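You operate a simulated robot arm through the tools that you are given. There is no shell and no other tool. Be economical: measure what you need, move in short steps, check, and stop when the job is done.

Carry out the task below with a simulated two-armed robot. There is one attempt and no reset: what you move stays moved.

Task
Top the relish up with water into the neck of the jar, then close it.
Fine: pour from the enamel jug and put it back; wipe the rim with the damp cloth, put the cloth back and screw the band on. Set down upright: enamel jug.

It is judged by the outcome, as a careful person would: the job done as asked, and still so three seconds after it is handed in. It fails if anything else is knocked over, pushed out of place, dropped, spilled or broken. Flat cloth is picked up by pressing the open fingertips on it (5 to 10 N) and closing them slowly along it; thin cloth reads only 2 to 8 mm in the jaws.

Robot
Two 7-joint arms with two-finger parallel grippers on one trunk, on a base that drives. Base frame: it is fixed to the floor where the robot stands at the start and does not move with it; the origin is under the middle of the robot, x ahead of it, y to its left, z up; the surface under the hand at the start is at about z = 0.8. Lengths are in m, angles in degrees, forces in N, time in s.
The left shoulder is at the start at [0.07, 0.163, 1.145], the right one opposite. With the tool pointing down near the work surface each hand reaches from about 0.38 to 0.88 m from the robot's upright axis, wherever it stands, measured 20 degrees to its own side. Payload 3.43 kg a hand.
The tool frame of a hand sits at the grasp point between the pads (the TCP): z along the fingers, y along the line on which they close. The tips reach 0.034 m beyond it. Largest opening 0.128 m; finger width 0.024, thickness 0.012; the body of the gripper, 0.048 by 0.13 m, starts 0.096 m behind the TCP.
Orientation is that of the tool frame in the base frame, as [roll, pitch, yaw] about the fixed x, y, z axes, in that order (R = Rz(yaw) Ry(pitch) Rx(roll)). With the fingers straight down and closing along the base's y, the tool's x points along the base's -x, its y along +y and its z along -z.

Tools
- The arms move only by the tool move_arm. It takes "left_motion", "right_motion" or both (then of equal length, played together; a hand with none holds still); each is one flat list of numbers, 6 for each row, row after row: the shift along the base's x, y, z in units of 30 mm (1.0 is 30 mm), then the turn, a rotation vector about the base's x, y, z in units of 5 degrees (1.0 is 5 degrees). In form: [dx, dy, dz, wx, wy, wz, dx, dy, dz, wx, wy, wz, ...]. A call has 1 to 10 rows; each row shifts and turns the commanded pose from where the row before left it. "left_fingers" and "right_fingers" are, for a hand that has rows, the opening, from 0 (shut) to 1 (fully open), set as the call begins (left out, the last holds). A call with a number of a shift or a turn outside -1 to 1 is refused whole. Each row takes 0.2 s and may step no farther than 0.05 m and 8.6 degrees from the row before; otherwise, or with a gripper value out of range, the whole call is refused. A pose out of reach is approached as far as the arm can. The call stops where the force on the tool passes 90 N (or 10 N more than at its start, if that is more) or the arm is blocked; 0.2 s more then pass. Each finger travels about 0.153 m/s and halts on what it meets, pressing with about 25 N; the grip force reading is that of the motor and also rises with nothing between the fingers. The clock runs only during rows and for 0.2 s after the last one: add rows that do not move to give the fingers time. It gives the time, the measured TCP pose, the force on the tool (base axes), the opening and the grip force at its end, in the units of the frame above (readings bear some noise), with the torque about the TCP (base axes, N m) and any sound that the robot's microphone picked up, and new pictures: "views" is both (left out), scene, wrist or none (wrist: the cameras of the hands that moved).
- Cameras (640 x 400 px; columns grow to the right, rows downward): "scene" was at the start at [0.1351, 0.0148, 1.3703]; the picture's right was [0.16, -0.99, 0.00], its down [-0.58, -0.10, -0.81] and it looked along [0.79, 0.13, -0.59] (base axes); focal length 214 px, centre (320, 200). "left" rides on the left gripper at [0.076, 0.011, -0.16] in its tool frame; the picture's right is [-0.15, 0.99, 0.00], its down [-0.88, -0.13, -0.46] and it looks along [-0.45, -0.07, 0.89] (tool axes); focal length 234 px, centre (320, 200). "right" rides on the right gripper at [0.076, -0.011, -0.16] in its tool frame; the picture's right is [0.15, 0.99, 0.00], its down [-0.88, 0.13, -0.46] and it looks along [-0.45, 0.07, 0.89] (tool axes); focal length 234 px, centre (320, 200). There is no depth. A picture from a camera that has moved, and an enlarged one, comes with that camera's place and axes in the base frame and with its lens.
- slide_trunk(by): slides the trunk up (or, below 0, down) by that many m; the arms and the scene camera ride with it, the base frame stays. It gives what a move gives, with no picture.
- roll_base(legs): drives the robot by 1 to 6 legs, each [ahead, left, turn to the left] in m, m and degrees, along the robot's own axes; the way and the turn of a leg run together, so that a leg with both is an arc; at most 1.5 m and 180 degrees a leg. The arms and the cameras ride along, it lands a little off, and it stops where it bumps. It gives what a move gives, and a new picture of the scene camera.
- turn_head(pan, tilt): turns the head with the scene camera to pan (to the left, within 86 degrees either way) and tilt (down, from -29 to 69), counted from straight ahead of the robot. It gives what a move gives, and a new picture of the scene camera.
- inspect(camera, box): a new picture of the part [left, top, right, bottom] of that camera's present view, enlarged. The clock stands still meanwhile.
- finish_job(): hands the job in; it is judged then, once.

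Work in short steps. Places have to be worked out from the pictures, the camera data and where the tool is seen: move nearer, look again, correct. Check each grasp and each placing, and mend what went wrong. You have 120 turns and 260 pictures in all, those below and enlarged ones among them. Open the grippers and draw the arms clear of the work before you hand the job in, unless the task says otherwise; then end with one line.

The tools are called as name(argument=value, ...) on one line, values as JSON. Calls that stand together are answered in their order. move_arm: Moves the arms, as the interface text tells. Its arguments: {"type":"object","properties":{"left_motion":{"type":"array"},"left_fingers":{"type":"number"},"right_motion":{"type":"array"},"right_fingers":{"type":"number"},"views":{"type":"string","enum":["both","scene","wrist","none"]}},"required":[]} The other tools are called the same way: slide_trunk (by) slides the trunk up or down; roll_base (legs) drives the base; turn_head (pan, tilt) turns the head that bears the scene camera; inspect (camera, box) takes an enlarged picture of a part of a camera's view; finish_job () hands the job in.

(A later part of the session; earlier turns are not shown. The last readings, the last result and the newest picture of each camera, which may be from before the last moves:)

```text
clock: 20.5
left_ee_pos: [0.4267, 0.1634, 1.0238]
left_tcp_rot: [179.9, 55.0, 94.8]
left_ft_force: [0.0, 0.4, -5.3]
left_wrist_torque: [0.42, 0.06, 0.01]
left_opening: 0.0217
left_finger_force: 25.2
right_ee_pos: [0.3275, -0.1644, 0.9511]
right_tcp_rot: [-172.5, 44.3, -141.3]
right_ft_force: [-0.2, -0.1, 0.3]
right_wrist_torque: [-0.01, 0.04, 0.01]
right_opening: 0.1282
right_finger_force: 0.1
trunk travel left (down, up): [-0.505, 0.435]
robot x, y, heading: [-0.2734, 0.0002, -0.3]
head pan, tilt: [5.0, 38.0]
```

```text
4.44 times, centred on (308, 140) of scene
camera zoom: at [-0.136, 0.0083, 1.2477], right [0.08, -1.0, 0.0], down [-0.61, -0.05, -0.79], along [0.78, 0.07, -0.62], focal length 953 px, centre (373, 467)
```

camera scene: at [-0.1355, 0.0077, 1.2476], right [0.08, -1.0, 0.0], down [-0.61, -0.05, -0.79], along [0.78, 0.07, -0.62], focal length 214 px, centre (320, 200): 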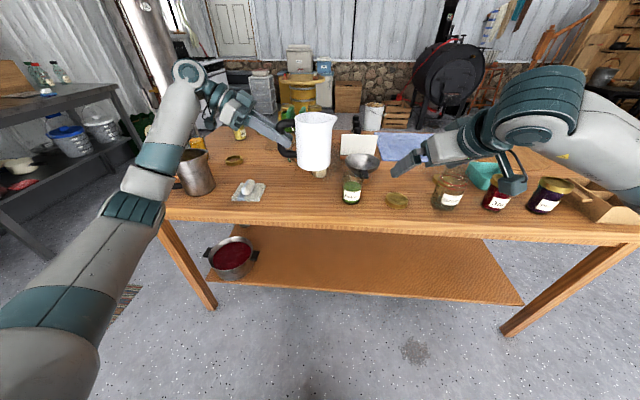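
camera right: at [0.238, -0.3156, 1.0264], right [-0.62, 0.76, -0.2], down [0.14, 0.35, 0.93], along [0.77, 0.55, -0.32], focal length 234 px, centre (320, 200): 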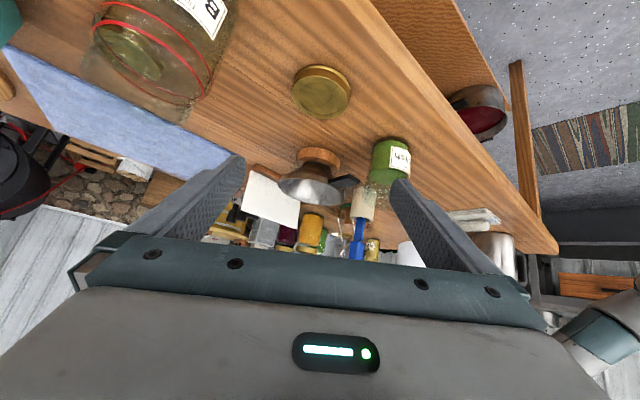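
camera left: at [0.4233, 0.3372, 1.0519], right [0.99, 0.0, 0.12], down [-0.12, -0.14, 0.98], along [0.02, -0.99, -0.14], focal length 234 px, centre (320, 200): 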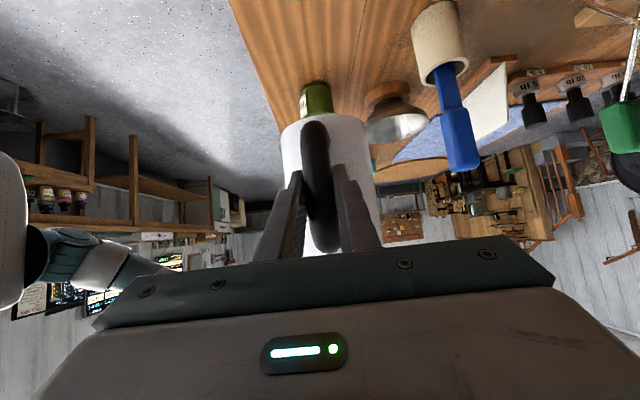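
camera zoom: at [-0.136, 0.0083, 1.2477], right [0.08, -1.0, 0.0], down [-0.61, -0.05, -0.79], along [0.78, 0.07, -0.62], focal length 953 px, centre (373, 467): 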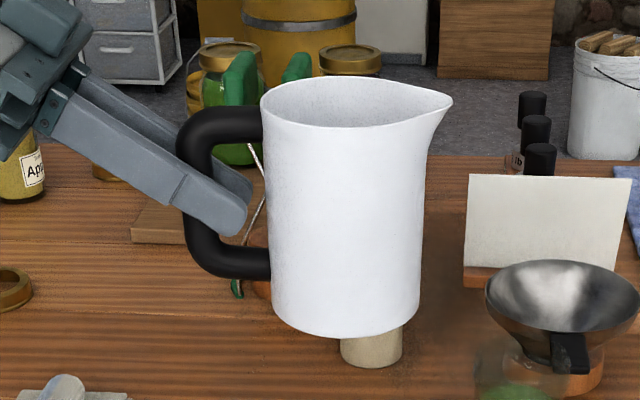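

Spout lip sits ~0.152 ahead and 0.053 above the TCP; jar axis ≈ (0.456,−0.044), rim z≈0.895, contents at ≈0.85, neck from ≈0.873. I move to a 30° tilt with the lip just above the jar (pour should not begin before ~40°).

move_arm(left_motion=[0.12, -0.2, -0.2, 1, 0, 0, 0.12, -0.2, -0.3, 1, 0, 0, 0.12, -0.22, -0.35, 1, 0, 0, 0.12, -0.22, -0.35, 1, 0, 0, 0.12, -0.24, -0.35, 1, 0, 0, 0.12, -0.24, -0.35, 1, 0, 0, 0, 0, 0, 0, 0, 0])

inspect(camera="scene", box=[290, 130, 386, 210])

```text
clock: 22.1
left_ee_pos: [0.4464, 0.1233, 0.9652]
left_tcp_rot: [177.3, 25.1, 93.0]
left_ft_force: [0.1, 0.6, -5.5]
left_wrist_torque: [0.37, 0.08, -0.01]
left_opening: 0.022
left_finger_force: 24.8
right_ee_pos: [0.3269, -0.1641, 0.9527]
right_tcp_rot: [-172.4, 44.3, -141.2]
right_ft_force: [-0.5, 0.0, -0.2]
right_wrist_torque: [0.01, 0.0, 0.02]
right_opening: 0.128
right_finger_force: 0.1
trunk travel left (down, up): [-0.505, 0.435]
robot x, y, heading: [-0.2723, -0.0011, -0.2]
head pan, tilt: [5.0, 38.0]
camera scene: at [-0.1359, 0.0088, 1.2477], right [0.08, -1.0, 0.0], down [-0.61, -0.05, -0.79], along [0.78, 0.07, -0.62], focal length 214 px, centre (320, 200)
camera left: at [0.444, 0.2593, 1.0783], right [0.99, -0.06, 0.11], down [-0.12, -0.62, 0.78], along [0.02, -0.79, -0.62], focal length 234 px, centre (320, 200)
```

scene: 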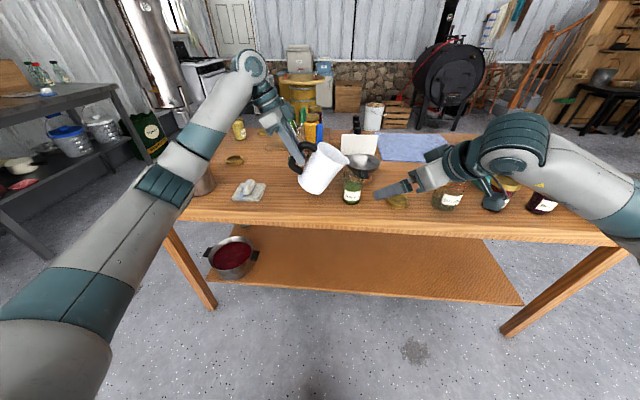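
left: 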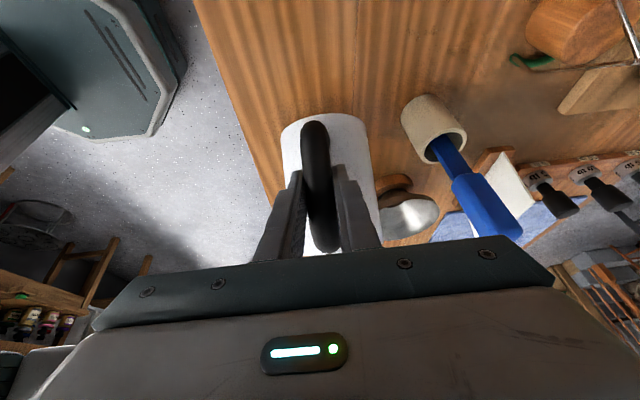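

```text
5.00 times, centred on (338, 170) of scene
camera zoom: at [-0.1359, 0.0088, 1.2477], right [0.08, -1.0, 0.0], down [-0.61, -0.05, -0.79], along [0.78, 0.07, -0.62], focal length 1072 px, centre (230, 350)
```

zoom: 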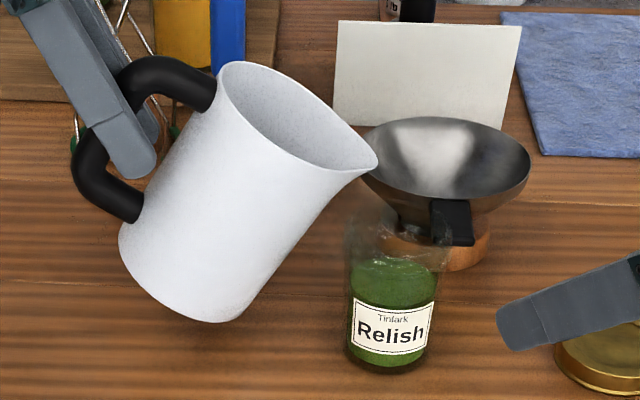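

inspect(camera="right", box=[260, 110, 420, 240])

```text
3.08 times, centred on (340, 175) of right
camera zoom: at [0.1926, -0.2606, 1.0142], right [-0.62, 0.76, -0.2], down [0.14, 0.35, 0.93], along [0.77, 0.55, -0.32], focal length 720 px, centre (258, 277)
```

zoom: 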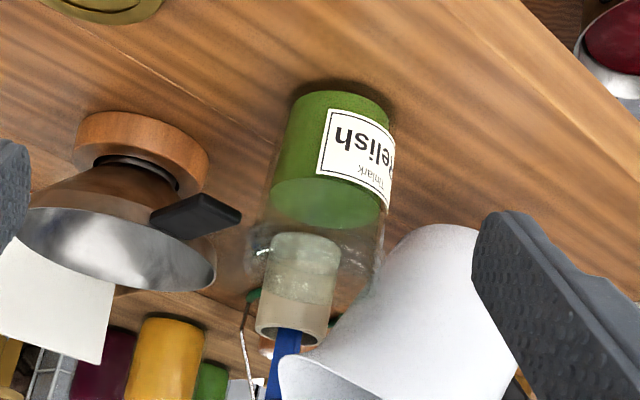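

inspect(camera="right", box=[300, 160, 380, 240])

```text
5.00 times, centred on (340, 200) of right
camera zoom: at [0.1926, -0.2606, 1.0142], right [-0.62, 0.76, -0.2], down [0.14, 0.35, 0.93], along [0.77, 0.55, -0.32], focal length 1171 px, centre (220, 200)
```

zoom: 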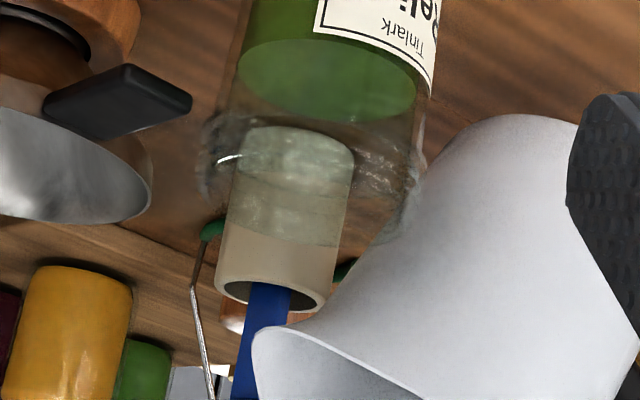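

The lip is ~2.6 cm too far in +x (jug points ~11° off). A −10° yaw about the hand fixes this.

move_arm(left_motion=[0, 0, 0, 0, 0, -1, 0, 0, 0, 0, 0, -1, 0, 0, 0, 0, 0, 0], views="none")

inspect(camera="right", box=[290, 140, 390, 240])

inspect(camera="scene", box=[290, 130, 386, 210])

```text
clock: 22.9
left_ee_pos: [0.4488, 0.1232, 0.9667]
left_tcp_rot: [177.3, 25.0, 83.0]
left_ft_force: [0.2, -0.5, -5.9]
left_wrist_torque: [0.35, -0.01, 0.01]
left_opening: 0.0217
left_finger_force: 25.0
right_ee_pos: [0.3274, -0.1652, 0.9526]
right_tcp_rot: [-172.5, 44.3, -141.2]
right_ft_force: [0.0, 0.0, -0.2]
right_wrist_torque: [-0.01, -0.03, 0.02]
right_opening: 0.1279
right_finger_force: 0.1
trunk travel left (down, up): [-0.505, 0.435]
robot x, y, heading: [-0.2738, 0.0012, -0.3]
head pan, tilt: [5.0, 38.0]
```

```text
4.00 times, centred on (340, 190) of right
camera zoom: at [0.1926, -0.2609, 1.0141], right [-0.62, 0.76, -0.2], down [0.14, 0.35, 0.93], along [0.77, 0.55, -0.32], focal length 937 px, centre (240, 240)
```

zoom: 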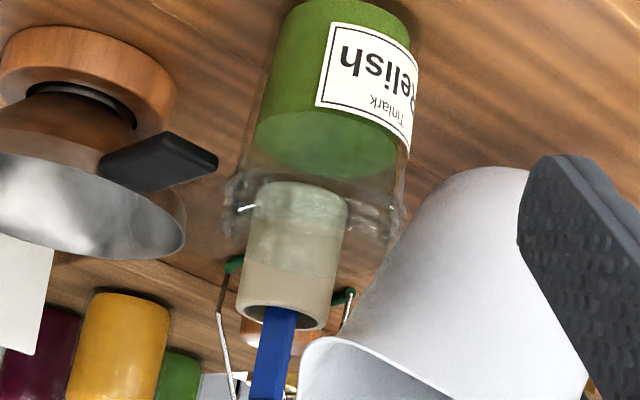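

```text
5.00 times, centred on (338, 170) of scene
camera zoom: at [-0.1359, 0.0084, 1.2476], right [0.08, -1.0, 0.0], down [-0.61, -0.05, -0.79], along [0.78, 0.07, -0.62], focal length 1072 px, centre (230, 350)
```

zoom: 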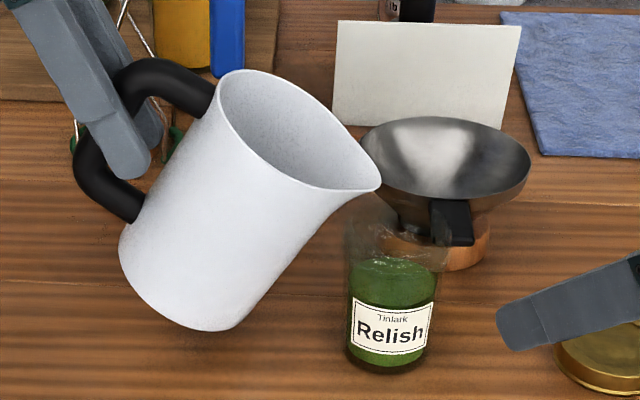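

Lip ≈(0.457,−0.033,0.925) versus rim centre (0.449,−0.046,0.893). I tilt on to 40°, pivoting around the lip.

move_arm(left_motion=[-0.1, -0.15, 0.42, 1, 0, 0, -0.1, -0.2, 0.42, 1, 0, 0, 0, 0, 0, 0, 0, 0], views="none")

inspect(camera="scene", box=[290, 130, 386, 210])

```text
clock: 23.7
left_ee_pos: [0.4425, 0.1122, 0.9918]
left_tcp_rot: [178.6, 15.1, 83.5]
left_ft_force: [0.3, 0.7, -4.9]
left_wrist_torque: [0.27, -0.01, 0.01]
left_opening: 0.0219
left_finger_force: 24.9
right_ee_pos: [0.3276, -0.1653, 0.9506]
right_tcp_rot: [-172.5, 44.3, -141.3]
right_ft_force: [0.0, -0.1, 0.2]
right_wrist_torque: [-0.03, 0.0, -0.02]
right_opening: 0.1281
right_finger_force: 0.1
trunk travel left (down, up): [-0.505, 0.435]
robot x, y, heading: [-0.2669, 0.0037, -0.5]
head pan, tilt: [5.0, 38.0]
```

```text
5.00 times, centred on (338, 170) of scene
camera zoom: at [-0.1354, 0.0086, 1.2475], right [0.08, -1.0, 0.0], down [-0.61, -0.05, -0.79], along [0.78, 0.07, -0.62], focal length 1072 px, centre (230, 350)
```

zoom: 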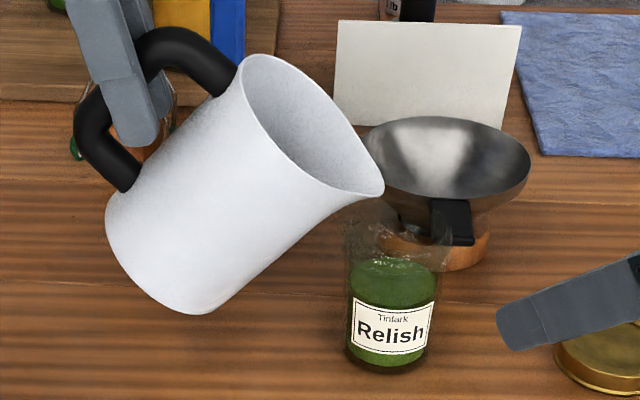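

No water out yet. Step to ~43°.

move_arm(left_motion=[0, -0.12, 0.25, 0.6, 0, 0, 0, 0, 0, 0, 0, 0, 0, 0, 0, 0, 0, 0], views="none")

inspect(camera="scene", box=[290, 130, 386, 210])

```text
clock: 24.5
left_ee_pos: [0.4419, 0.1085, 0.9995]
left_tcp_rot: [178.8, 12.1, 83.5]
left_ft_force: [0.2, -0.1, -4.6]
left_wrist_torque: [0.28, -0.01, 0.04]
left_opening: 0.0219
left_finger_force: 25.4
right_ee_pos: [0.3285, -0.1654, 0.9521]
right_tcp_rot: [-172.5, 44.3, -141.3]
right_ft_force: [-0.3, 0.0, 0.0]
right_wrist_torque: [-0.03, -0.01, -0.01]
right_opening: 0.1277
right_finger_force: 0.1
trunk travel left (down, up): [-0.505, 0.435]
robot x, y, heading: [-0.2721, 0.0034, -0.3]
head pan, tilt: [5.0, 38.0]
```

```text
5.00 times, centred on (338, 170) of scene
camera zoom: at [-0.136, 0.008, 1.2477], right [0.08, -1.0, 0.0], down [-0.61, -0.05, -0.79], along [0.78, 0.07, -0.62], focal length 1072 px, centre (230, 350)
```

zoom: 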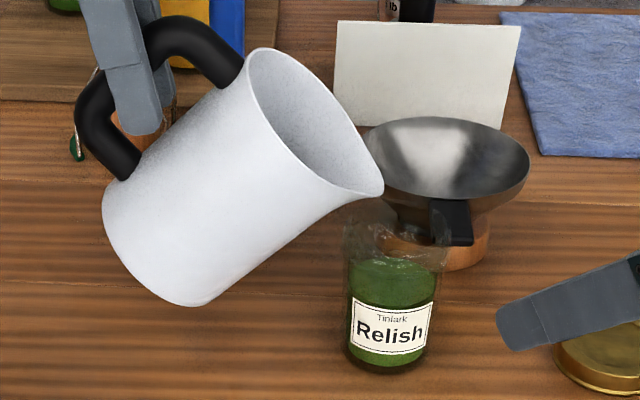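

Still nothing. Next +3°.

move_arm(left_motion=[0, -0.13, 0.25, 0.6, 0, 0, 0, 0, 0, 0, 0, 0, 0, 0, 0, 0, 0, 0], views="none")

inspect(camera="scene", box=[290, 130, 386, 210])

```text
clock: 25.3
left_ee_pos: [0.442, 0.1053, 1.0073]
left_tcp_rot: [179.2, 9.0, 83.6]
left_ft_force: [0.6, -0.4, -4.7]
left_wrist_torque: [0.25, 0.03, 0.01]
left_opening: 0.0218
left_finger_force: 24.8
right_ee_pos: [0.3275, -0.1663, 0.9511]
right_tcp_rot: [-172.6, 44.4, -141.3]
right_ft_force: [-0.4, 0.4, -0.4]
right_wrist_torque: [0.0, -0.02, 0.0]
right_opening: 0.1282
right_finger_force: 0.0
trunk travel left (down, up): [-0.505, 0.435]
robot x, y, heading: [-0.2702, 0.0019, 0.1]
head pan, tilt: [5.0, 38.0]
```

```text
5.00 times, centred on (338, 170) of scene
camera zoom: at [-0.136, 0.008, 1.2477], right [0.08, -1.0, 0.0], down [-0.61, -0.05, -0.79], along [0.78, 0.07, -0.62], focal length 1072 px, centre (230, 350)
```

zoom: 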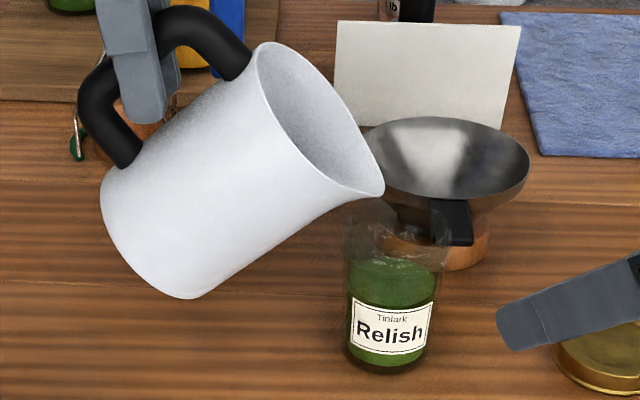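

Lip is stationary; +3° more.

move_arm(left_motion=[0, -0.14, 0.25, 0.6, 0, 0, 0, 0, 0, 0, 0, 0, 0, 0, 0, 0, 0, 0], views="none")

inspect(camera="scene", box=[306, 140, 386, 210])

```text
clock: 26.1
left_ee_pos: [0.4422, 0.1004, 1.0139]
left_tcp_rot: [179.5, 6.1, 83.6]
left_ft_force: [-0.6, 0.0, -5.2]
left_wrist_torque: [0.21, 0.03, 0.01]
left_opening: 0.0218
left_finger_force: 24.7
right_ee_pos: [0.3272, -0.1655, 0.9531]
right_tcp_rot: [-172.6, 44.3, -141.3]
right_ft_force: [0.3, 0.0, 0.3]
right_wrist_torque: [0.04, 0.01, 0.01]
right_opening: 0.1281
right_finger_force: 0.1
trunk travel left (down, up): [-0.505, 0.435]
robot x, y, heading: [-0.2706, 0.0026, -0.0]
head pan, tilt: [5.0, 38.0]
```

```text
5.71 times, centred on (346, 175) of scene
camera zoom: at [-0.136, 0.008, 1.2477], right [0.08, -1.0, 0.0], down [-0.61, -0.05, -0.79], along [0.78, 0.07, -0.62], focal length 1226 px, centre (171, 343)
```

zoom: 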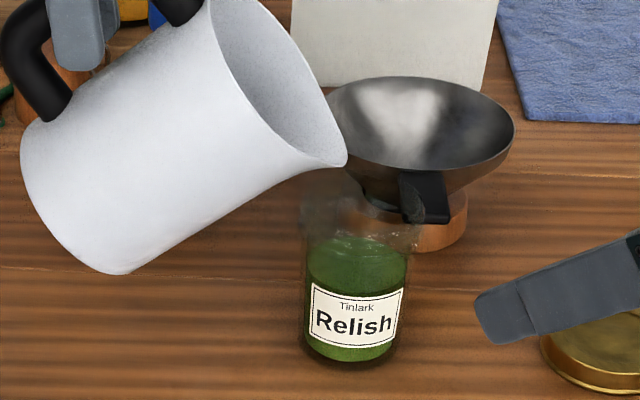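

No flow yet; +3°.

move_arm(left_motion=[0, -0.14, 0.24, 0.6, 0, 0, 0, 0, 0, 0, 0, 0, 0, 0, 0, 0, 0, 0], views="none")

inspect(camera="scene", box=[306, 140, 386, 210])

```text
clock: 26.9
left_ee_pos: [0.4418, 0.0968, 1.0196]
left_tcp_rot: [179.9, 3.2, 83.7]
left_ft_force: [0.3, 0.4, -5.5]
left_wrist_torque: [0.17, 0.06, 0.02]
left_opening: 0.0217
left_finger_force: 25.3
right_ee_pos: [0.3268, -0.1664, 0.9515]
right_tcp_rot: [-172.6, 44.3, -141.4]
right_ft_force: [-0.1, -0.1, 1.0]
right_wrist_torque: [0.01, -0.02, -0.02]
right_opening: 0.128
right_finger_force: 0.1
trunk travel left (down, up): [-0.505, 0.435]
robot x, y, heading: [-0.2712, -0.0025, -0.2]
head pan, tilt: [5.0, 38.0]
```

```text
5.71 times, centred on (346, 175) of scene
camera zoom: at [-0.136, 0.0079, 1.2477], right [0.08, -1.0, 0.0], down [-0.61, -0.05, -0.79], along [0.78, 0.07, -0.62], focal length 1226 px, centre (171, 343)
```

zoom: 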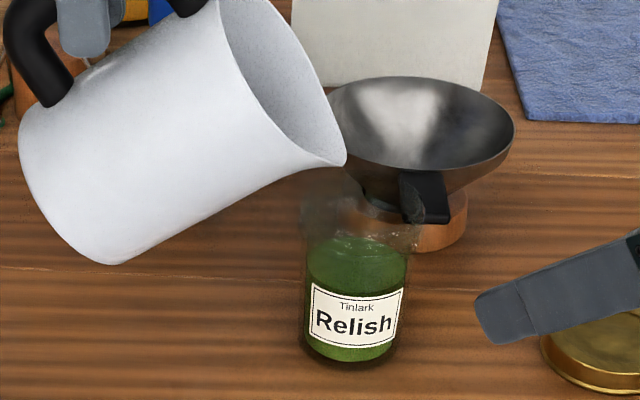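

Still none; +3° (≈55°).

move_arm(left_motion=[0, -0.15, 0.23, 0.6, 0, 0, 0, 0, 0, 0, 0, 0, 0, 0, 0, 0, 0, 0], views="none")

inspect(camera="scene", box=[306, 140, 386, 210])

```text
clock: 27.7
left_ee_pos: [0.4416, 0.0923, 1.0279]
left_tcp_rot: [-179.8, 0.0, 83.7]
left_ft_force: [0.5, 0.2, -5.7]
left_wrist_torque: [0.2, 0.01, 0.0]
left_opening: 0.0219
left_finger_force: 25.3
right_ee_pos: [0.3276, -0.1664, 0.952]
right_tcp_rot: [-172.4, 44.3, -141.3]
right_ft_force: [0.2, -0.2, 0.0]
right_wrist_torque: [0.01, 0.02, 0.0]
right_opening: 0.128
right_finger_force: 0.0
trunk travel left (down, up): [-0.505, 0.435]
robot x, y, heading: [-0.2697, 0.0005, -0.4]
head pan, tilt: [5.0, 38.0]
```

```text
5.71 times, centred on (346, 175) of scene
camera zoom: at [-0.136, 0.0079, 1.2477], right [0.08, -1.0, 0.0], down [-0.61, -0.05, -0.79], along [0.78, 0.07, -0.62], focal length 1226 px, centre (171, 343)
```

zoom: 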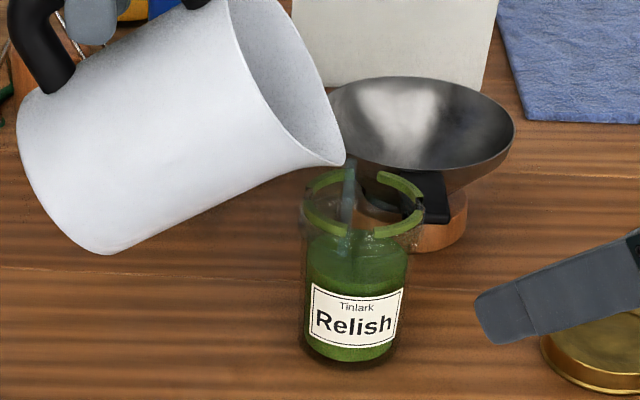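

Flow began, landing inside the jar. Hold briefly and watch the level.

move_arm(left_motion=[0, 0, 0, 0, 0, 0], views="none")

inspect(camera="scene", box=[326, 160, 376, 210])

```text
clock: 28.1
left_ee_pos: [0.4421, 0.0923, 1.0278]
left_tcp_rot: [-179.8, 0.1, 83.7]
left_ft_force: [0.0, -0.6, -5.5]
left_wrist_torque: [0.16, 0.01, 0.0]
left_opening: 0.0218
left_finger_force: 24.8
right_ee_pos: [0.3275, -0.1655, 0.9524]
right_tcp_rot: [-172.6, 44.2, -141.2]
right_ft_force: [0.7, 0.5, 0.0]
right_wrist_torque: [0.01, -0.01, 0.0]
right_opening: 0.1282
right_finger_force: 0.1
trunk travel left (down, up): [-0.505, 0.435]
robot x, y, heading: [-0.2741, -0.0002, -0.2]
head pan, tilt: [5.0, 38.0]
```

```text
8.00 times, centred on (351, 185) of scene
camera zoom: at [-0.1358, 0.0082, 1.2476], right [0.08, -1.0, 0.0], down [-0.61, -0.05, -0.79], along [0.78, 0.07, -0.62], focal length 1716 px, centre (72, 320)
```

zoom: 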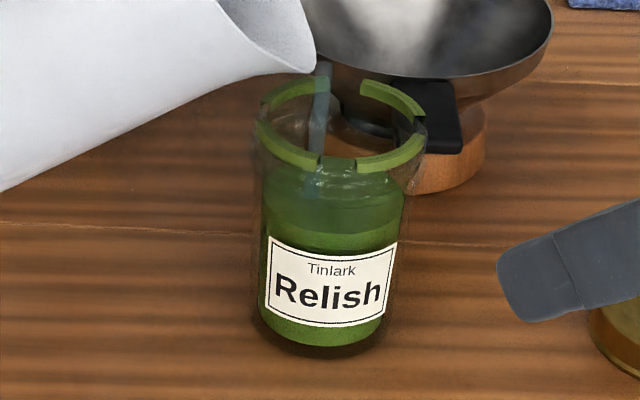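

inspect(camera="right", box=[300, 120, 380, 230])

```text
3.64 times, centred on (340, 175) of right
camera zoom: at [0.1926, -0.2611, 1.014], right [-0.62, 0.76, -0.2], down [0.14, 0.35, 0.93], along [0.77, 0.55, -0.32], focal length 852 px, centre (247, 291)
```

zoom: 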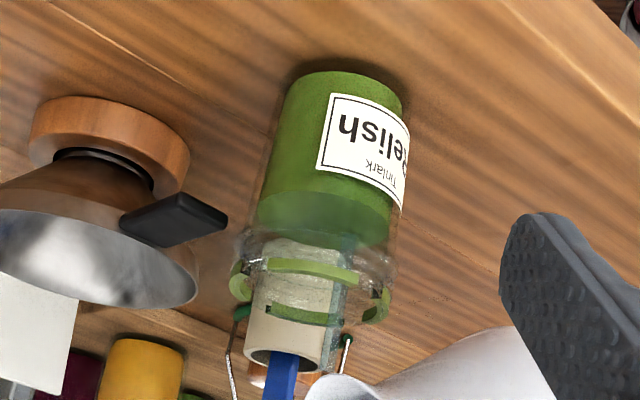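

Level rose ~9 mm (0.855→0.864); the neck begins ≈0.873 and rim is ≈0.893. Hold ~0.6 s more.

move_arm(left_motion=[0, 0, 0, 0, 0, 0, 0, 0, 0, 0, 0, 0], views="none")

inspect(camera="right", box=[300, 120, 380, 230])

inspect(camera="scene", box=[326, 160, 376, 210])

```text
clock: 28.7
left_ee_pos: [0.4427, 0.0917, 1.0287]
left_tcp_rot: [-179.9, 0.2, 83.6]
left_ft_force: [1.0, 0.0, -4.9]
left_wrist_torque: [0.16, 0.01, 0.01]
left_opening: 0.0216
left_finger_force: 24.8
right_ee_pos: [0.3274, -0.1654, 0.9515]
right_tcp_rot: [-172.6, 44.3, -141.4]
right_ft_force: [0.0, 0.6, 0.1]
right_wrist_torque: [0.0, 0.01, 0.01]
right_opening: 0.1282
right_finger_force: 0.1
trunk travel left (down, up): [-0.505, 0.435]
robot x, y, heading: [-0.2705, 0.0015, -0.1]
head pan, tilt: [5.0, 38.0]
```

```text
3.64 times, centred on (340, 175) of right
camera zoom: at [0.1926, -0.2611, 1.0141], right [-0.62, 0.76, -0.2], down [0.14, 0.35, 0.93], along [0.77, 0.55, -0.32], focal length 852 px, centre (247, 291)
```

zoom: 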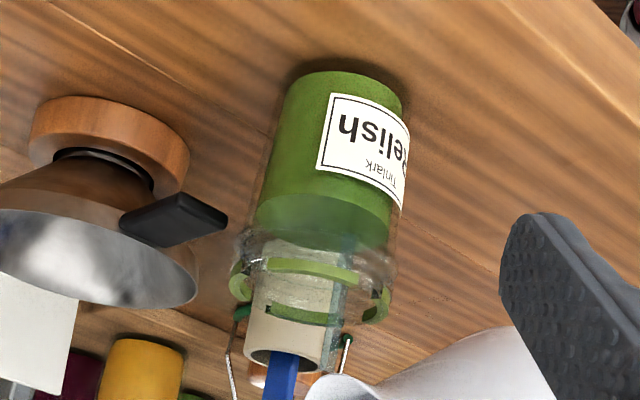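

```text
8.00 times, centred on (351, 185) of scene
camera zoom: at [-0.1359, 0.0082, 1.2476], right [0.08, -1.0, 0.0], down [-0.61, -0.05, -0.79], along [0.78, 0.07, -0.62], focal length 1716 px, centre (72, 320)
```

zoom: 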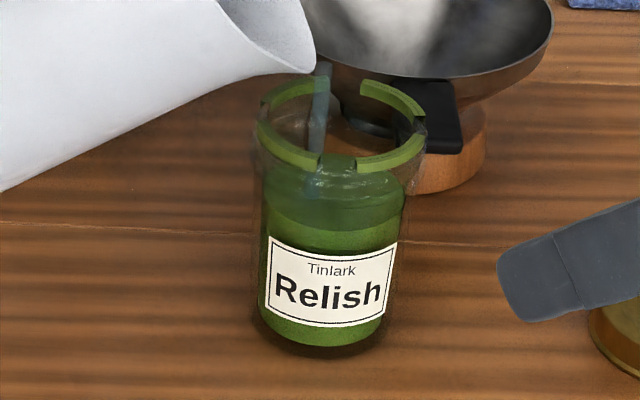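

Slow rise now (~3 mm per 0.6 s). Hold ~1.2 s more.

move_arm(left_motion=[0, 0, 0, 0, 0, 0, 0, 0, 0, 0, 0, 0, 0, 0, 0, 0, 0, 0, 0, 0, 0, 0, 0, 0, 0, 0, 0, 0, 0, 0], views="none")

inspect(camera="right", box=[300, 120, 380, 230])

```text
clock: 29.9
left_ee_pos: [0.4429, 0.0931, 1.0274]
left_tcp_rot: [-179.8, 0.2, 83.7]
left_ft_force: [0.2, -0.4, -4.9]
left_wrist_torque: [0.17, -0.02, 0.02]
left_opening: 0.0217
left_finger_force: 25.1
right_ee_pos: [0.327, -0.1651, 0.9512]
right_tcp_rot: [-172.6, 44.3, -141.3]
right_ft_force: [-0.1, -0.5, 0.4]
right_wrist_torque: [-0.02, 0.02, 0.0]
right_opening: 0.128
right_finger_force: 0.1
trunk travel left (down, up): [-0.505, 0.435]
robot x, y, heading: [-0.2698, 0.0002, 0.0]
head pan, tilt: [5.0, 38.0]
```

```text
3.64 times, centred on (340, 175) of right
camera zoom: at [0.1926, -0.2611, 1.014], right [-0.62, 0.76, -0.2], down [0.14, 0.35, 0.93], along [0.77, 0.55, -0.32], focal length 852 px, centre (247, 291)
```

zoom: 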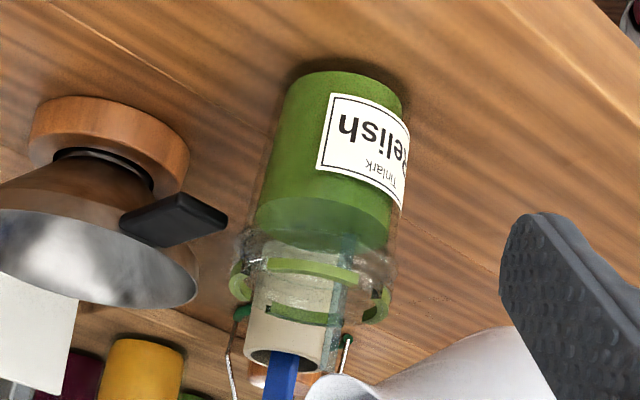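

Flow nearly stopped; tilt +1.5° and wait.

move_arm(left_motion=[0, -0.08, 0.11, 0.3, 0, 0, 0, 0, 0, 0, 0, 0, 0, 0, 0, 0, 0, 0, 0, 0, 0, 0, 0, 0], views="none")

inspect(camera="right", box=[300, 120, 380, 230])

inspect(camera="scene", box=[326, 160, 376, 210])

```text
clock: 30.9
left_ee_pos: [0.4412, 0.0901, 1.0315]
left_tcp_rot: [-179.6, -1.3, 83.7]
left_ft_force: [0.4, 0.0, -5.6]
left_wrist_torque: [0.14, 0.04, -0.02]
left_opening: 0.0219
left_finger_force: 25.6
right_ee_pos: [0.3274, -0.1652, 0.9512]
right_tcp_rot: [-172.4, 44.4, -141.3]
right_ft_force: [-0.1, 0.5, -0.2]
right_wrist_torque: [0.0, -0.03, 0.03]
right_opening: 0.128
right_finger_force: 0.0
trunk travel left (down, up): [-0.505, 0.435]
robot x, y, heading: [-0.2731, 0.0049, -0.3]
head pan, tilt: [5.0, 38.0]
```

```text
3.64 times, centred on (340, 175) of right
camera zoom: at [0.1926, -0.261, 1.0141], right [-0.62, 0.76, -0.2], down [0.14, 0.35, 0.93], along [0.77, 0.55, -0.32], focal length 852 px, centre (247, 291)
```

zoom: 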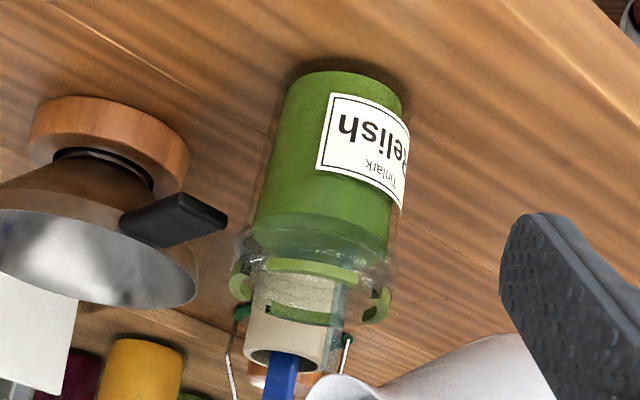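

```text
8.00 times, centred on (351, 185) of scene
camera zoom: at [-0.1358, 0.0084, 1.2476], right [0.08, -1.0, 0.0], down [-0.61, -0.05, -0.79], along [0.78, 0.07, -0.62], focal length 1716 px, centre (72, 320)
```

zoom: 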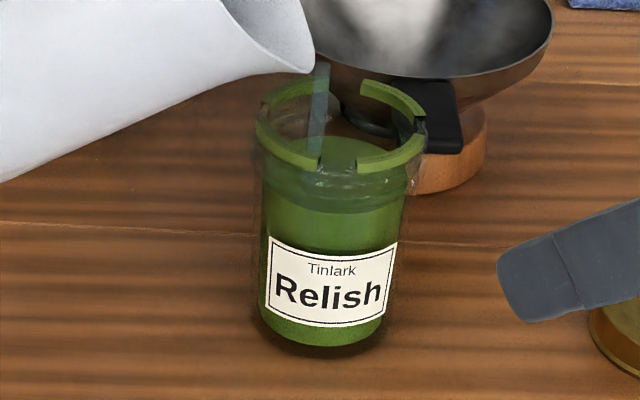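

Level now ≈0.871, just at the neck's base, still flowing. Short hold.

move_arm(left_motion=[0, 0, 0, 0, 0, 0, 0, 0, 0, 0, 0, 0], views="none")

inspect(camera="right", box=[310, 150, 370, 220])

inspect(camera="scene", box=[326, 160, 376, 210])

```text
clock: 31.5
left_ee_pos: [0.4427, 0.0902, 1.0313]
left_tcp_rot: [-179.5, -1.3, 83.7]
left_ft_force: [0.3, 0.1, -4.7]
left_wrist_torque: [0.16, 0.02, 0.0]
left_opening: 0.022
left_finger_force: 24.7
right_ee_pos: [0.328, -0.1652, 0.9526]
right_tcp_rot: [-172.5, 44.3, -141.3]
right_ft_force: [0.7, -0.5, -0.2]
right_wrist_torque: [-0.02, 0.04, 0.03]
right_opening: 0.128
right_finger_force: 0.1
trunk travel left (down, up): [-0.505, 0.435]
robot x, y, heading: [-0.2712, 0.0006, -0.2]
head pan, tilt: [5.0, 38.0]
```

```text
5.71 times, centred on (340, 185) of right
camera zoom: at [0.1926, -0.2611, 1.0141], right [-0.62, 0.76, -0.2], down [0.14, 0.35, 0.93], along [0.77, 0.55, -0.32], focal length 1338 px, centre (206, 286)
```

zoom: 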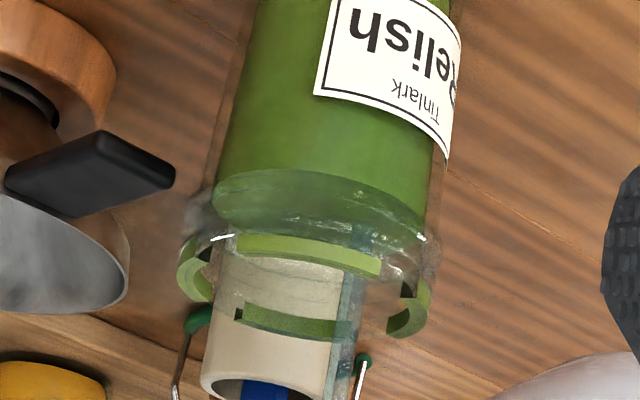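

```text
8.00 times, centred on (351, 185) of scene
camera zoom: at [-0.1359, 0.0083, 1.2476], right [0.08, -1.0, 0.0], down [-0.61, -0.05, -0.79], along [0.78, 0.07, -0.62], focal length 1716 px, centre (72, 320)
```

zoom: 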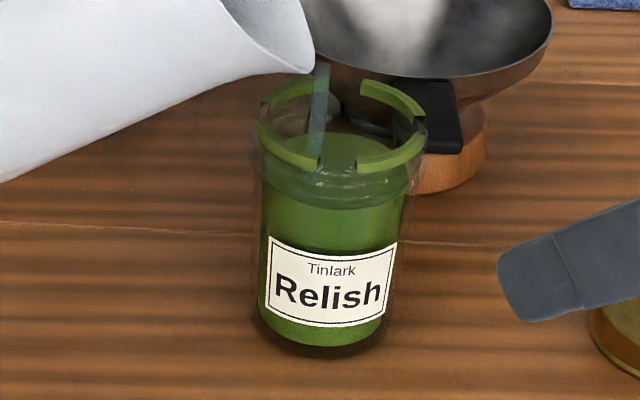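

Level is at the neck's base; about 7 mm more wanted. Hold again.

move_arm(left_motion=[0, 0, 0, 0, 0, 0, 0, 0, 0, 0, 0, 0, 0, 0, 0, 0, 0, 0, 0, 0, 0, 0, 0, 0], views="none")

inspect(camera="right", box=[310, 150, 370, 220])

```text
clock: 32.5
left_ee_pos: [0.4412, 0.0906, 1.0307]
left_tcp_rot: [-179.6, -1.3, 83.8]
left_ft_force: [0.5, 0.0, -5.2]
left_wrist_torque: [0.14, 0.02, -0.03]
left_opening: 0.0218
left_finger_force: 25.3
right_ee_pos: [0.3281, -0.1645, 0.9519]
right_tcp_rot: [-172.5, 44.3, -141.3]
right_ft_force: [-0.7, -0.9, 0.5]
right_wrist_torque: [-0.01, 0.03, -0.01]
right_opening: 0.1281
right_finger_force: 0.1
trunk travel left (down, up): [-0.505, 0.435]
robot x, y, heading: [-0.2697, 0.0022, 0.0]
head pan, tilt: [5.0, 38.0]
```

```text
5.71 times, centred on (340, 185) of right
camera zoom: at [0.1926, -0.2611, 1.0141], right [-0.62, 0.76, -0.2], down [0.14, 0.35, 0.93], along [0.77, 0.55, -0.32], focal length 1338 px, centre (206, 286)
```

zoom: 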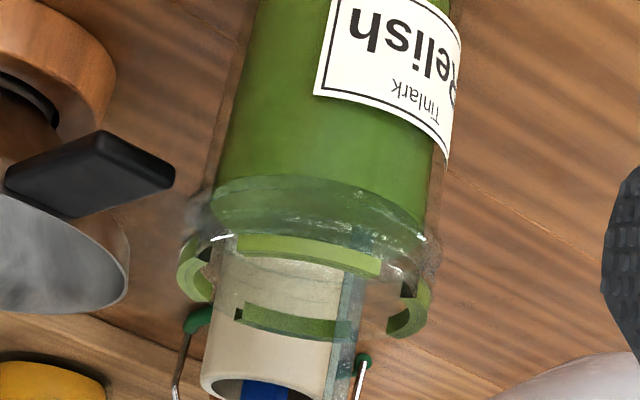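

Rise has slowed; +1° tilt.

move_arm(left_motion=[0, -0.05, 0.07, 0.18, 0, 0, 0, 0, 0, 0, 0, 0, 0, 0, 0, 0, 0, 0, 0, 0, 0, 0, 0, 0], views="none")

inspect(camera="right", box=[310, 150, 370, 220])

inspect(camera="scene", box=[326, 160, 376, 210])

```text
clock: 33.5
left_ee_pos: [0.4416, 0.0877, 1.033]
left_tcp_rot: [-179.4, -2.2, 83.7]
left_ft_force: [-0.2, -0.2, -4.7]
left_wrist_torque: [0.15, 0.02, -0.02]
left_opening: 0.0216
left_finger_force: 24.7
right_ee_pos: [0.3272, -0.1663, 0.9507]
right_tcp_rot: [-172.5, 44.2, -141.3]
right_ft_force: [-0.3, 0.3, -0.2]
right_wrist_torque: [-0.03, 0.0, 0.0]
right_opening: 0.1282
right_finger_force: 0.0
trunk travel left (down, up): [-0.505, 0.435]
robot x, y, heading: [-0.268, -0.0016, -0.2]
head pan, tilt: [5.0, 38.0]
```

```text
5.71 times, centred on (340, 185) of right
camera zoom: at [0.1926, -0.261, 1.0141], right [-0.62, 0.76, -0.2], down [0.14, 0.35, 0.93], along [0.77, 0.55, -0.32], focal length 1338 px, centre (206, 286)
```

zoom: 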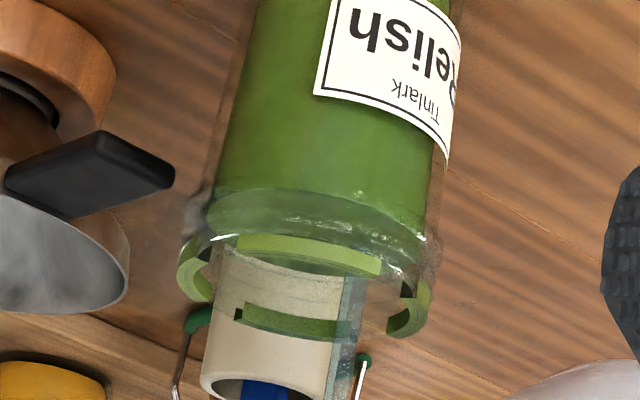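

```text
8.00 times, centred on (351, 185) of scene
camera zoom: at [-0.1359, 0.0083, 1.2476], right [0.08, -1.0, 0.0], down [-0.61, -0.05, -0.79], along [0.78, 0.07, -0.62], focal length 1716 px, centre (72, 320)
```

zoom: 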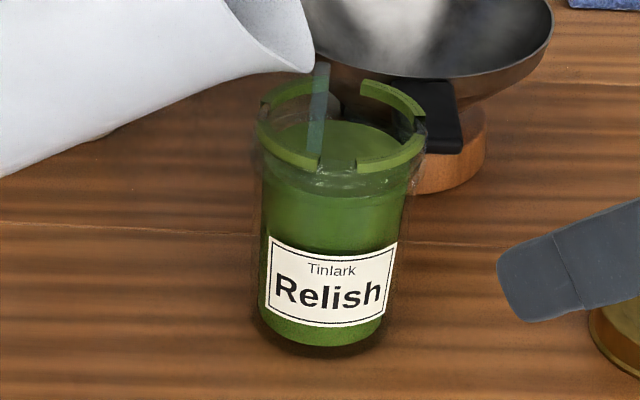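

Level ≈0.878, in the lower neck. A brief hold for a couple more mm, then I tilt back.

move_arm(left_motion=[0, 0, 0, 0, 0, 0, 0, 0, 0, 0, 0, 0], views="none")

inspect(camera="right", box=[310, 150, 370, 220])

inspect(camera="scene", box=[326, 160, 376, 210])

```text
clock: 34.1
left_ee_pos: [0.4422, 0.0888, 1.0333]
left_tcp_rot: [-179.5, -2.2, 83.7]
left_ft_force: [-0.1, 1.1, -4.2]
left_wrist_torque: [0.15, 0.01, 0.02]
left_opening: 0.0217
left_finger_force: 25.0
right_ee_pos: [0.328, -0.1648, 0.9522]
right_tcp_rot: [-172.4, 44.4, -141.2]
right_ft_force: [-0.2, 0.9, 1.0]
right_wrist_torque: [0.02, 0.02, 0.03]
right_opening: 0.1279
right_finger_force: 0.2
trunk travel left (down, up): [-0.505, 0.435]
robot x, y, heading: [-0.2725, 0.0001, -0.2]
head pan, tilt: [5.0, 38.0]
```

```text
5.71 times, centred on (340, 185) of right
camera zoom: at [0.1926, -0.2611, 1.0141], right [-0.62, 0.76, -0.2], down [0.14, 0.35, 0.93], along [0.77, 0.55, -0.32], focal length 1338 px, centre (206, 286)
```

zoom: 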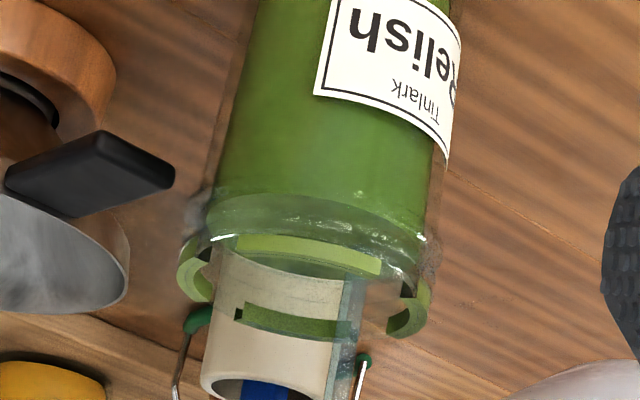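

```text
8.00 times, centred on (351, 185) of scene
camera zoom: at [-0.1359, 0.0083, 1.2476], right [0.08, -1.0, 0.0], down [-0.61, -0.05, -0.79], along [0.78, 0.07, -0.62], focal length 1716 px, centre (72, 320)
```

zoom: 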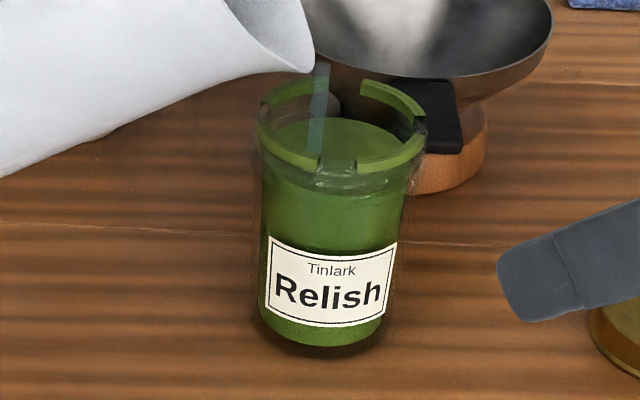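

About 14 mm under the rim. I allow a little more, then tilt back to stop the flow.

move_arm(left_motion=[0, 0, 0, 0, 0, 0, 0, 0, 0, 0, 0, 0, 0, 0.22, -0.35, -1, 0, 0, 0, 0.22, -0.35, -1, 0, 0, 0, 0.22, -0.35, -1, 0, 0, 0, 0, 0, 0, 0, 0], views="none")

inspect(camera="right", box=[310, 150, 370, 220])

inspect(camera="scene", box=[326, 160, 376, 210])

```text
clock: 35.5
left_ee_pos: [0.4427, 0.1065, 1.0022]
left_tcp_rot: [178.8, 12.7, 83.5]
left_ft_force: [0.7, 0.0, -4.2]
left_wrist_torque: [0.23, 0.01, -0.02]
left_opening: 0.0219
left_finger_force: 25.2
right_ee_pos: [0.3279, -0.1657, 0.9528]
right_tcp_rot: [-172.4, 44.3, -141.3]
right_ft_force: [0.2, -0.4, 0.3]
right_wrist_torque: [0.03, -0.01, 0.01]
right_opening: 0.1278
right_finger_force: 0.1
trunk travel left (down, up): [-0.505, 0.435]
robot x, y, heading: [-0.2718, 0.0012, -0.3]
head pan, tilt: [5.0, 38.0]
```

```text
5.71 times, centred on (340, 185) of right
camera zoom: at [0.1923, -0.2617, 1.0141], right [-0.62, 0.76, -0.19], down [0.14, 0.35, 0.93], along [0.77, 0.55, -0.32], focal length 1338 px, centre (206, 286)
```

zoom: 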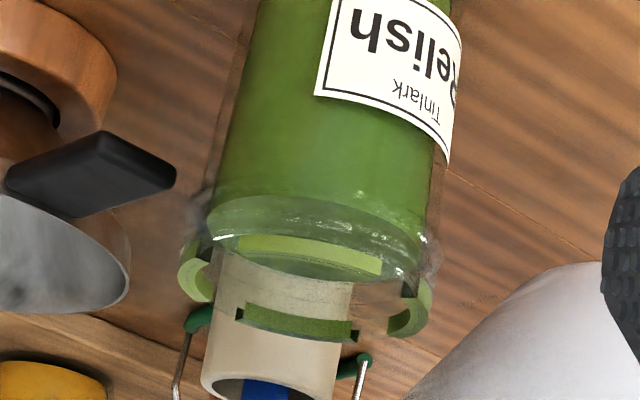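

```text
8.00 times, centred on (351, 185) of scene
camera zoom: at [-0.1362, 0.0076, 1.2477], right [0.08, -1.0, 0.0], down [-0.61, -0.05, -0.79], along [0.79, 0.07, -0.62], focal length 1716 px, centre (72, 320)
```

zoom: 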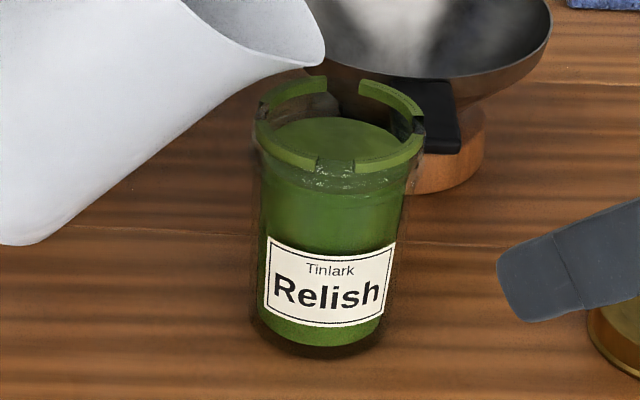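

Level is ≈13 mm below the rim, well inside the neck; stream stopped. I now bring the jug back upright and up, reversing the earlier rotations.

move_arm(left_motion=[0, 0.2, -0.1, -1, 0, 0, 0, 0.15, 0, -1, 0, 0, 0, 0.1, 0.2, -0.48, 0, 0, 0, 0, 0.4, 0, 0, 1, 0, 0.1, 0.3, 0, 0, 1, 0, 0.2, 0.2, -1, 0, 0, 0, 0.2, 0.2, -1, 0, 0, 0, 0.2, 0.2, -1, 0, 0, 0, 0.2, 0.1, -1, 0, 0, 0, 0.2, 0, -1, 0, 0], views="none")

move_arm(left_motion=[-0.1, 0.1, 0, -1, 0, 0, -0.1, 0, 0, 0, 0, 1, -0.1, 0, 0, 0, 0, 1, -0.1, 0, 0, 0, 0, 1, -0.1, 0, 0, 0, 0, 1, -0.1, 0, 0, 0, 0, 1, -0.1, 0, 0, 0, 0, 1, -0.1, 0, 0, 0, 0, 1, -0.1, 0, 0, 0, 0, 1, -0.1, 0, 0, 0, 0, 1], views="scene")

```text
clock: 37.7
left_ee_pos: [0.4424, 0.1547, 1.0462]
left_tcp_rot: [179.3, 50.1, 94.4]
left_ft_force: [0.5, 0.5, -5.3]
left_wrist_torque: [0.33, 0.02, 0.01]
left_opening: 0.0217
left_finger_force: 24.9
right_ee_pos: [0.327, -0.1643, 0.9521]
right_tcp_rot: [-172.4, 44.3, -141.4]
right_ft_force: [-0.5, 1.3, 0.2]
right_wrist_torque: [0.01, 0.01, -0.01]
right_opening: 0.1279
right_finger_force: 0.0
trunk travel left (down, up): [-0.505, 0.435]
robot x, y, heading: [-0.2695, 0.0021, -0.2]
head pan, tilt: [5.0, 38.0]
```

```text
clock: 39.9
left_ee_pos: [0.4121, 0.1576, 1.0479]
left_tcp_rot: [179.9, 55.0, 139.9]
left_ft_force: [0.7, -0.6, -3.5]
left_wrist_torque: [0.21, 0.31, 0.0]
left_opening: 0.0219
left_finger_force: 25.1
right_ee_pos: [0.3284, -0.1652, 0.9521]
right_tcp_rot: [-172.5, 44.2, -141.3]
right_ft_force: [-0.1, 1.2, -0.3]
right_wrist_torque: [0.0, 0.0, 0.04]
right_opening: 0.128
right_finger_force: 0.0
trunk travel left (down, up): [-0.505, 0.435]
robot x, y, heading: [-0.2751, 0.0014, -0.2]
head pan, tilt: [5.0, 38.0]
camera scene: at [-0.1361, 0.0082, 1.2477], right [0.08, -1.0, 0.0], down [-0.61, -0.05, -0.79], along [0.78, 0.07, -0.62], focal length 214 px, centre (320, 200)
```

scene: 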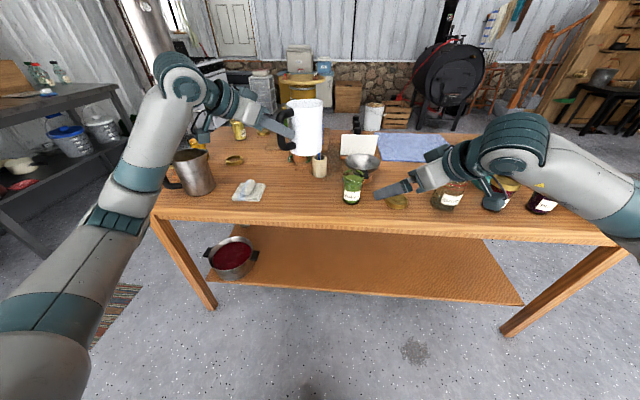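

Continue yaw back to the original heading and move above the jug's original spot.

move_arm(left_motion=[-0.07, -0.08, 0, 0, 0, 1, -0.07, -0.08, 0, 0, 0, 1, -0.07, -0.08, 0, 0, 0, 1, -0.07, -0.08, 0, 0, 0, 1, -0.07, -0.08, 0, 0, 0, 1, -0.07, -0.08, 0, 0, 0, 1, -0.07, -0.08, -0.5, 0, 0, 1, -0.07, -0.06, -1, 0, 0, 1, 0, 0, -1, 0, 0, 0, 0, 0, -1, 0, 0, 0], views="none")

inspect(camera="scene", box=[250, 120, 346, 210])

```text
clock: 42.1
left_ee_pos: [0.3953, 0.1397, 0.9421]
left_tcp_rot: [179.7, 54.9, 179.8]
left_ft_force: [0.4, -0.1, -4.1]
left_wrist_torque: [-0.03, 0.39, 0.02]
left_opening: 0.0218
left_finger_force: 25.4
right_ee_pos: [0.3278, -0.1653, 0.9528]
right_tcp_rot: [-172.6, 44.3, -141.3]
right_ft_force: [-0.3, -1.1, 1.0]
right_wrist_torque: [-0.02, 0.0, 0.01]
right_opening: 0.1283
right_finger_force: 0.0
trunk travel left (down, up): [-0.505, 0.435]
robot x, y, heading: [-0.271, 0.0003, -0.2]
head pan, tilt: [5.0, 38.0]
```

```text
4.44 times, centred on (298, 165) of scene
camera zoom: at [-0.1355, 0.0084, 1.2477], right [0.08, -1.0, 0.0], down [-0.61, -0.05, -0.79], along [0.78, 0.07, -0.62], focal length 953 px, centre (418, 356)
```

zoom: 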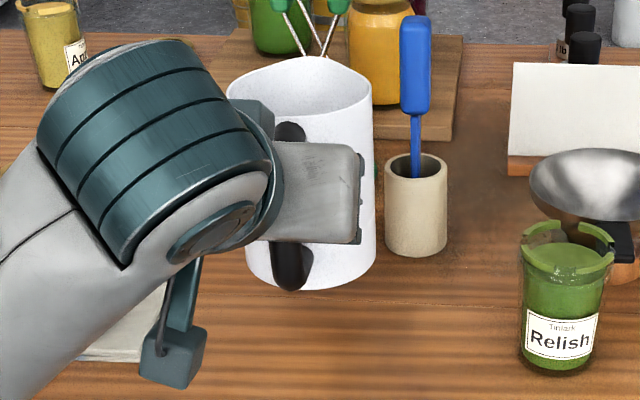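

Jug is upright over its spot. Lower ~50 mm, then creep to contact.

move_arm(left_motion=[0, 0, -0.6, 0, 0, 0, 0, 0, -0.5, 0, 0, 0, 0, 0, -0.4, 0, 0, 0, 0, 0, -0.2, 0, 0, 0, 0, 0, 0, 0, 0, 0], views="none")

move_arm(left_motion=[0, 0, -0.1, 0, 0, 0, 0, 0, -0.06, 0, 0, 0, 0, 0, 0, 0, 0, 0], views="none")

```text
clock: 43.3
left_ee_pos: [0.3936, 0.1393, 0.8921]
left_tcp_rot: [179.7, 54.9, 179.8]
left_ft_force: [0.5, 0.7, -4.0]
left_wrist_torque: [-0.02, 0.36, 0.01]
left_opening: 0.0216
left_finger_force: 25.1
right_ee_pos: [0.3277, -0.1651, 0.9521]
right_tcp_rot: [-172.5, 44.3, -141.4]
right_ft_force: [-0.7, 0.2, -0.2]
right_wrist_torque: [0.02, -0.01, -0.01]
right_opening: 0.1281
right_finger_force: 0.1
trunk travel left (down, up): [-0.505, 0.435]
robot x, y, heading: [-0.272, -0.0025, -0.3]
head pan, tilt: [5.0, 38.0]
```

```text
clock: 44.1
left_ee_pos: [0.3932, 0.1387, 0.8876]
left_tcp_rot: [179.9, 55.1, 179.7]
left_ft_force: [-2.6, 0.2, 5.4]
left_wrist_torque: [-0.07, -0.72, 0.03]
left_opening: 0.0217
left_finger_force: 25.1
right_ee_pos: [0.3267, -0.1653, 0.9531]
right_tcp_rot: [-172.4, 44.4, -141.4]
right_ft_force: [-0.5, -0.5, 0.3]
right_wrist_torque: [0.02, -0.01, -0.01]
right_opening: 0.1284
right_finger_force: 0.0
trunk travel left (down, up): [-0.505, 0.435]
robot x, y, heading: [-0.272, 0.0026, 0.0]
head pan, tilt: [5.0, 38.0]
```

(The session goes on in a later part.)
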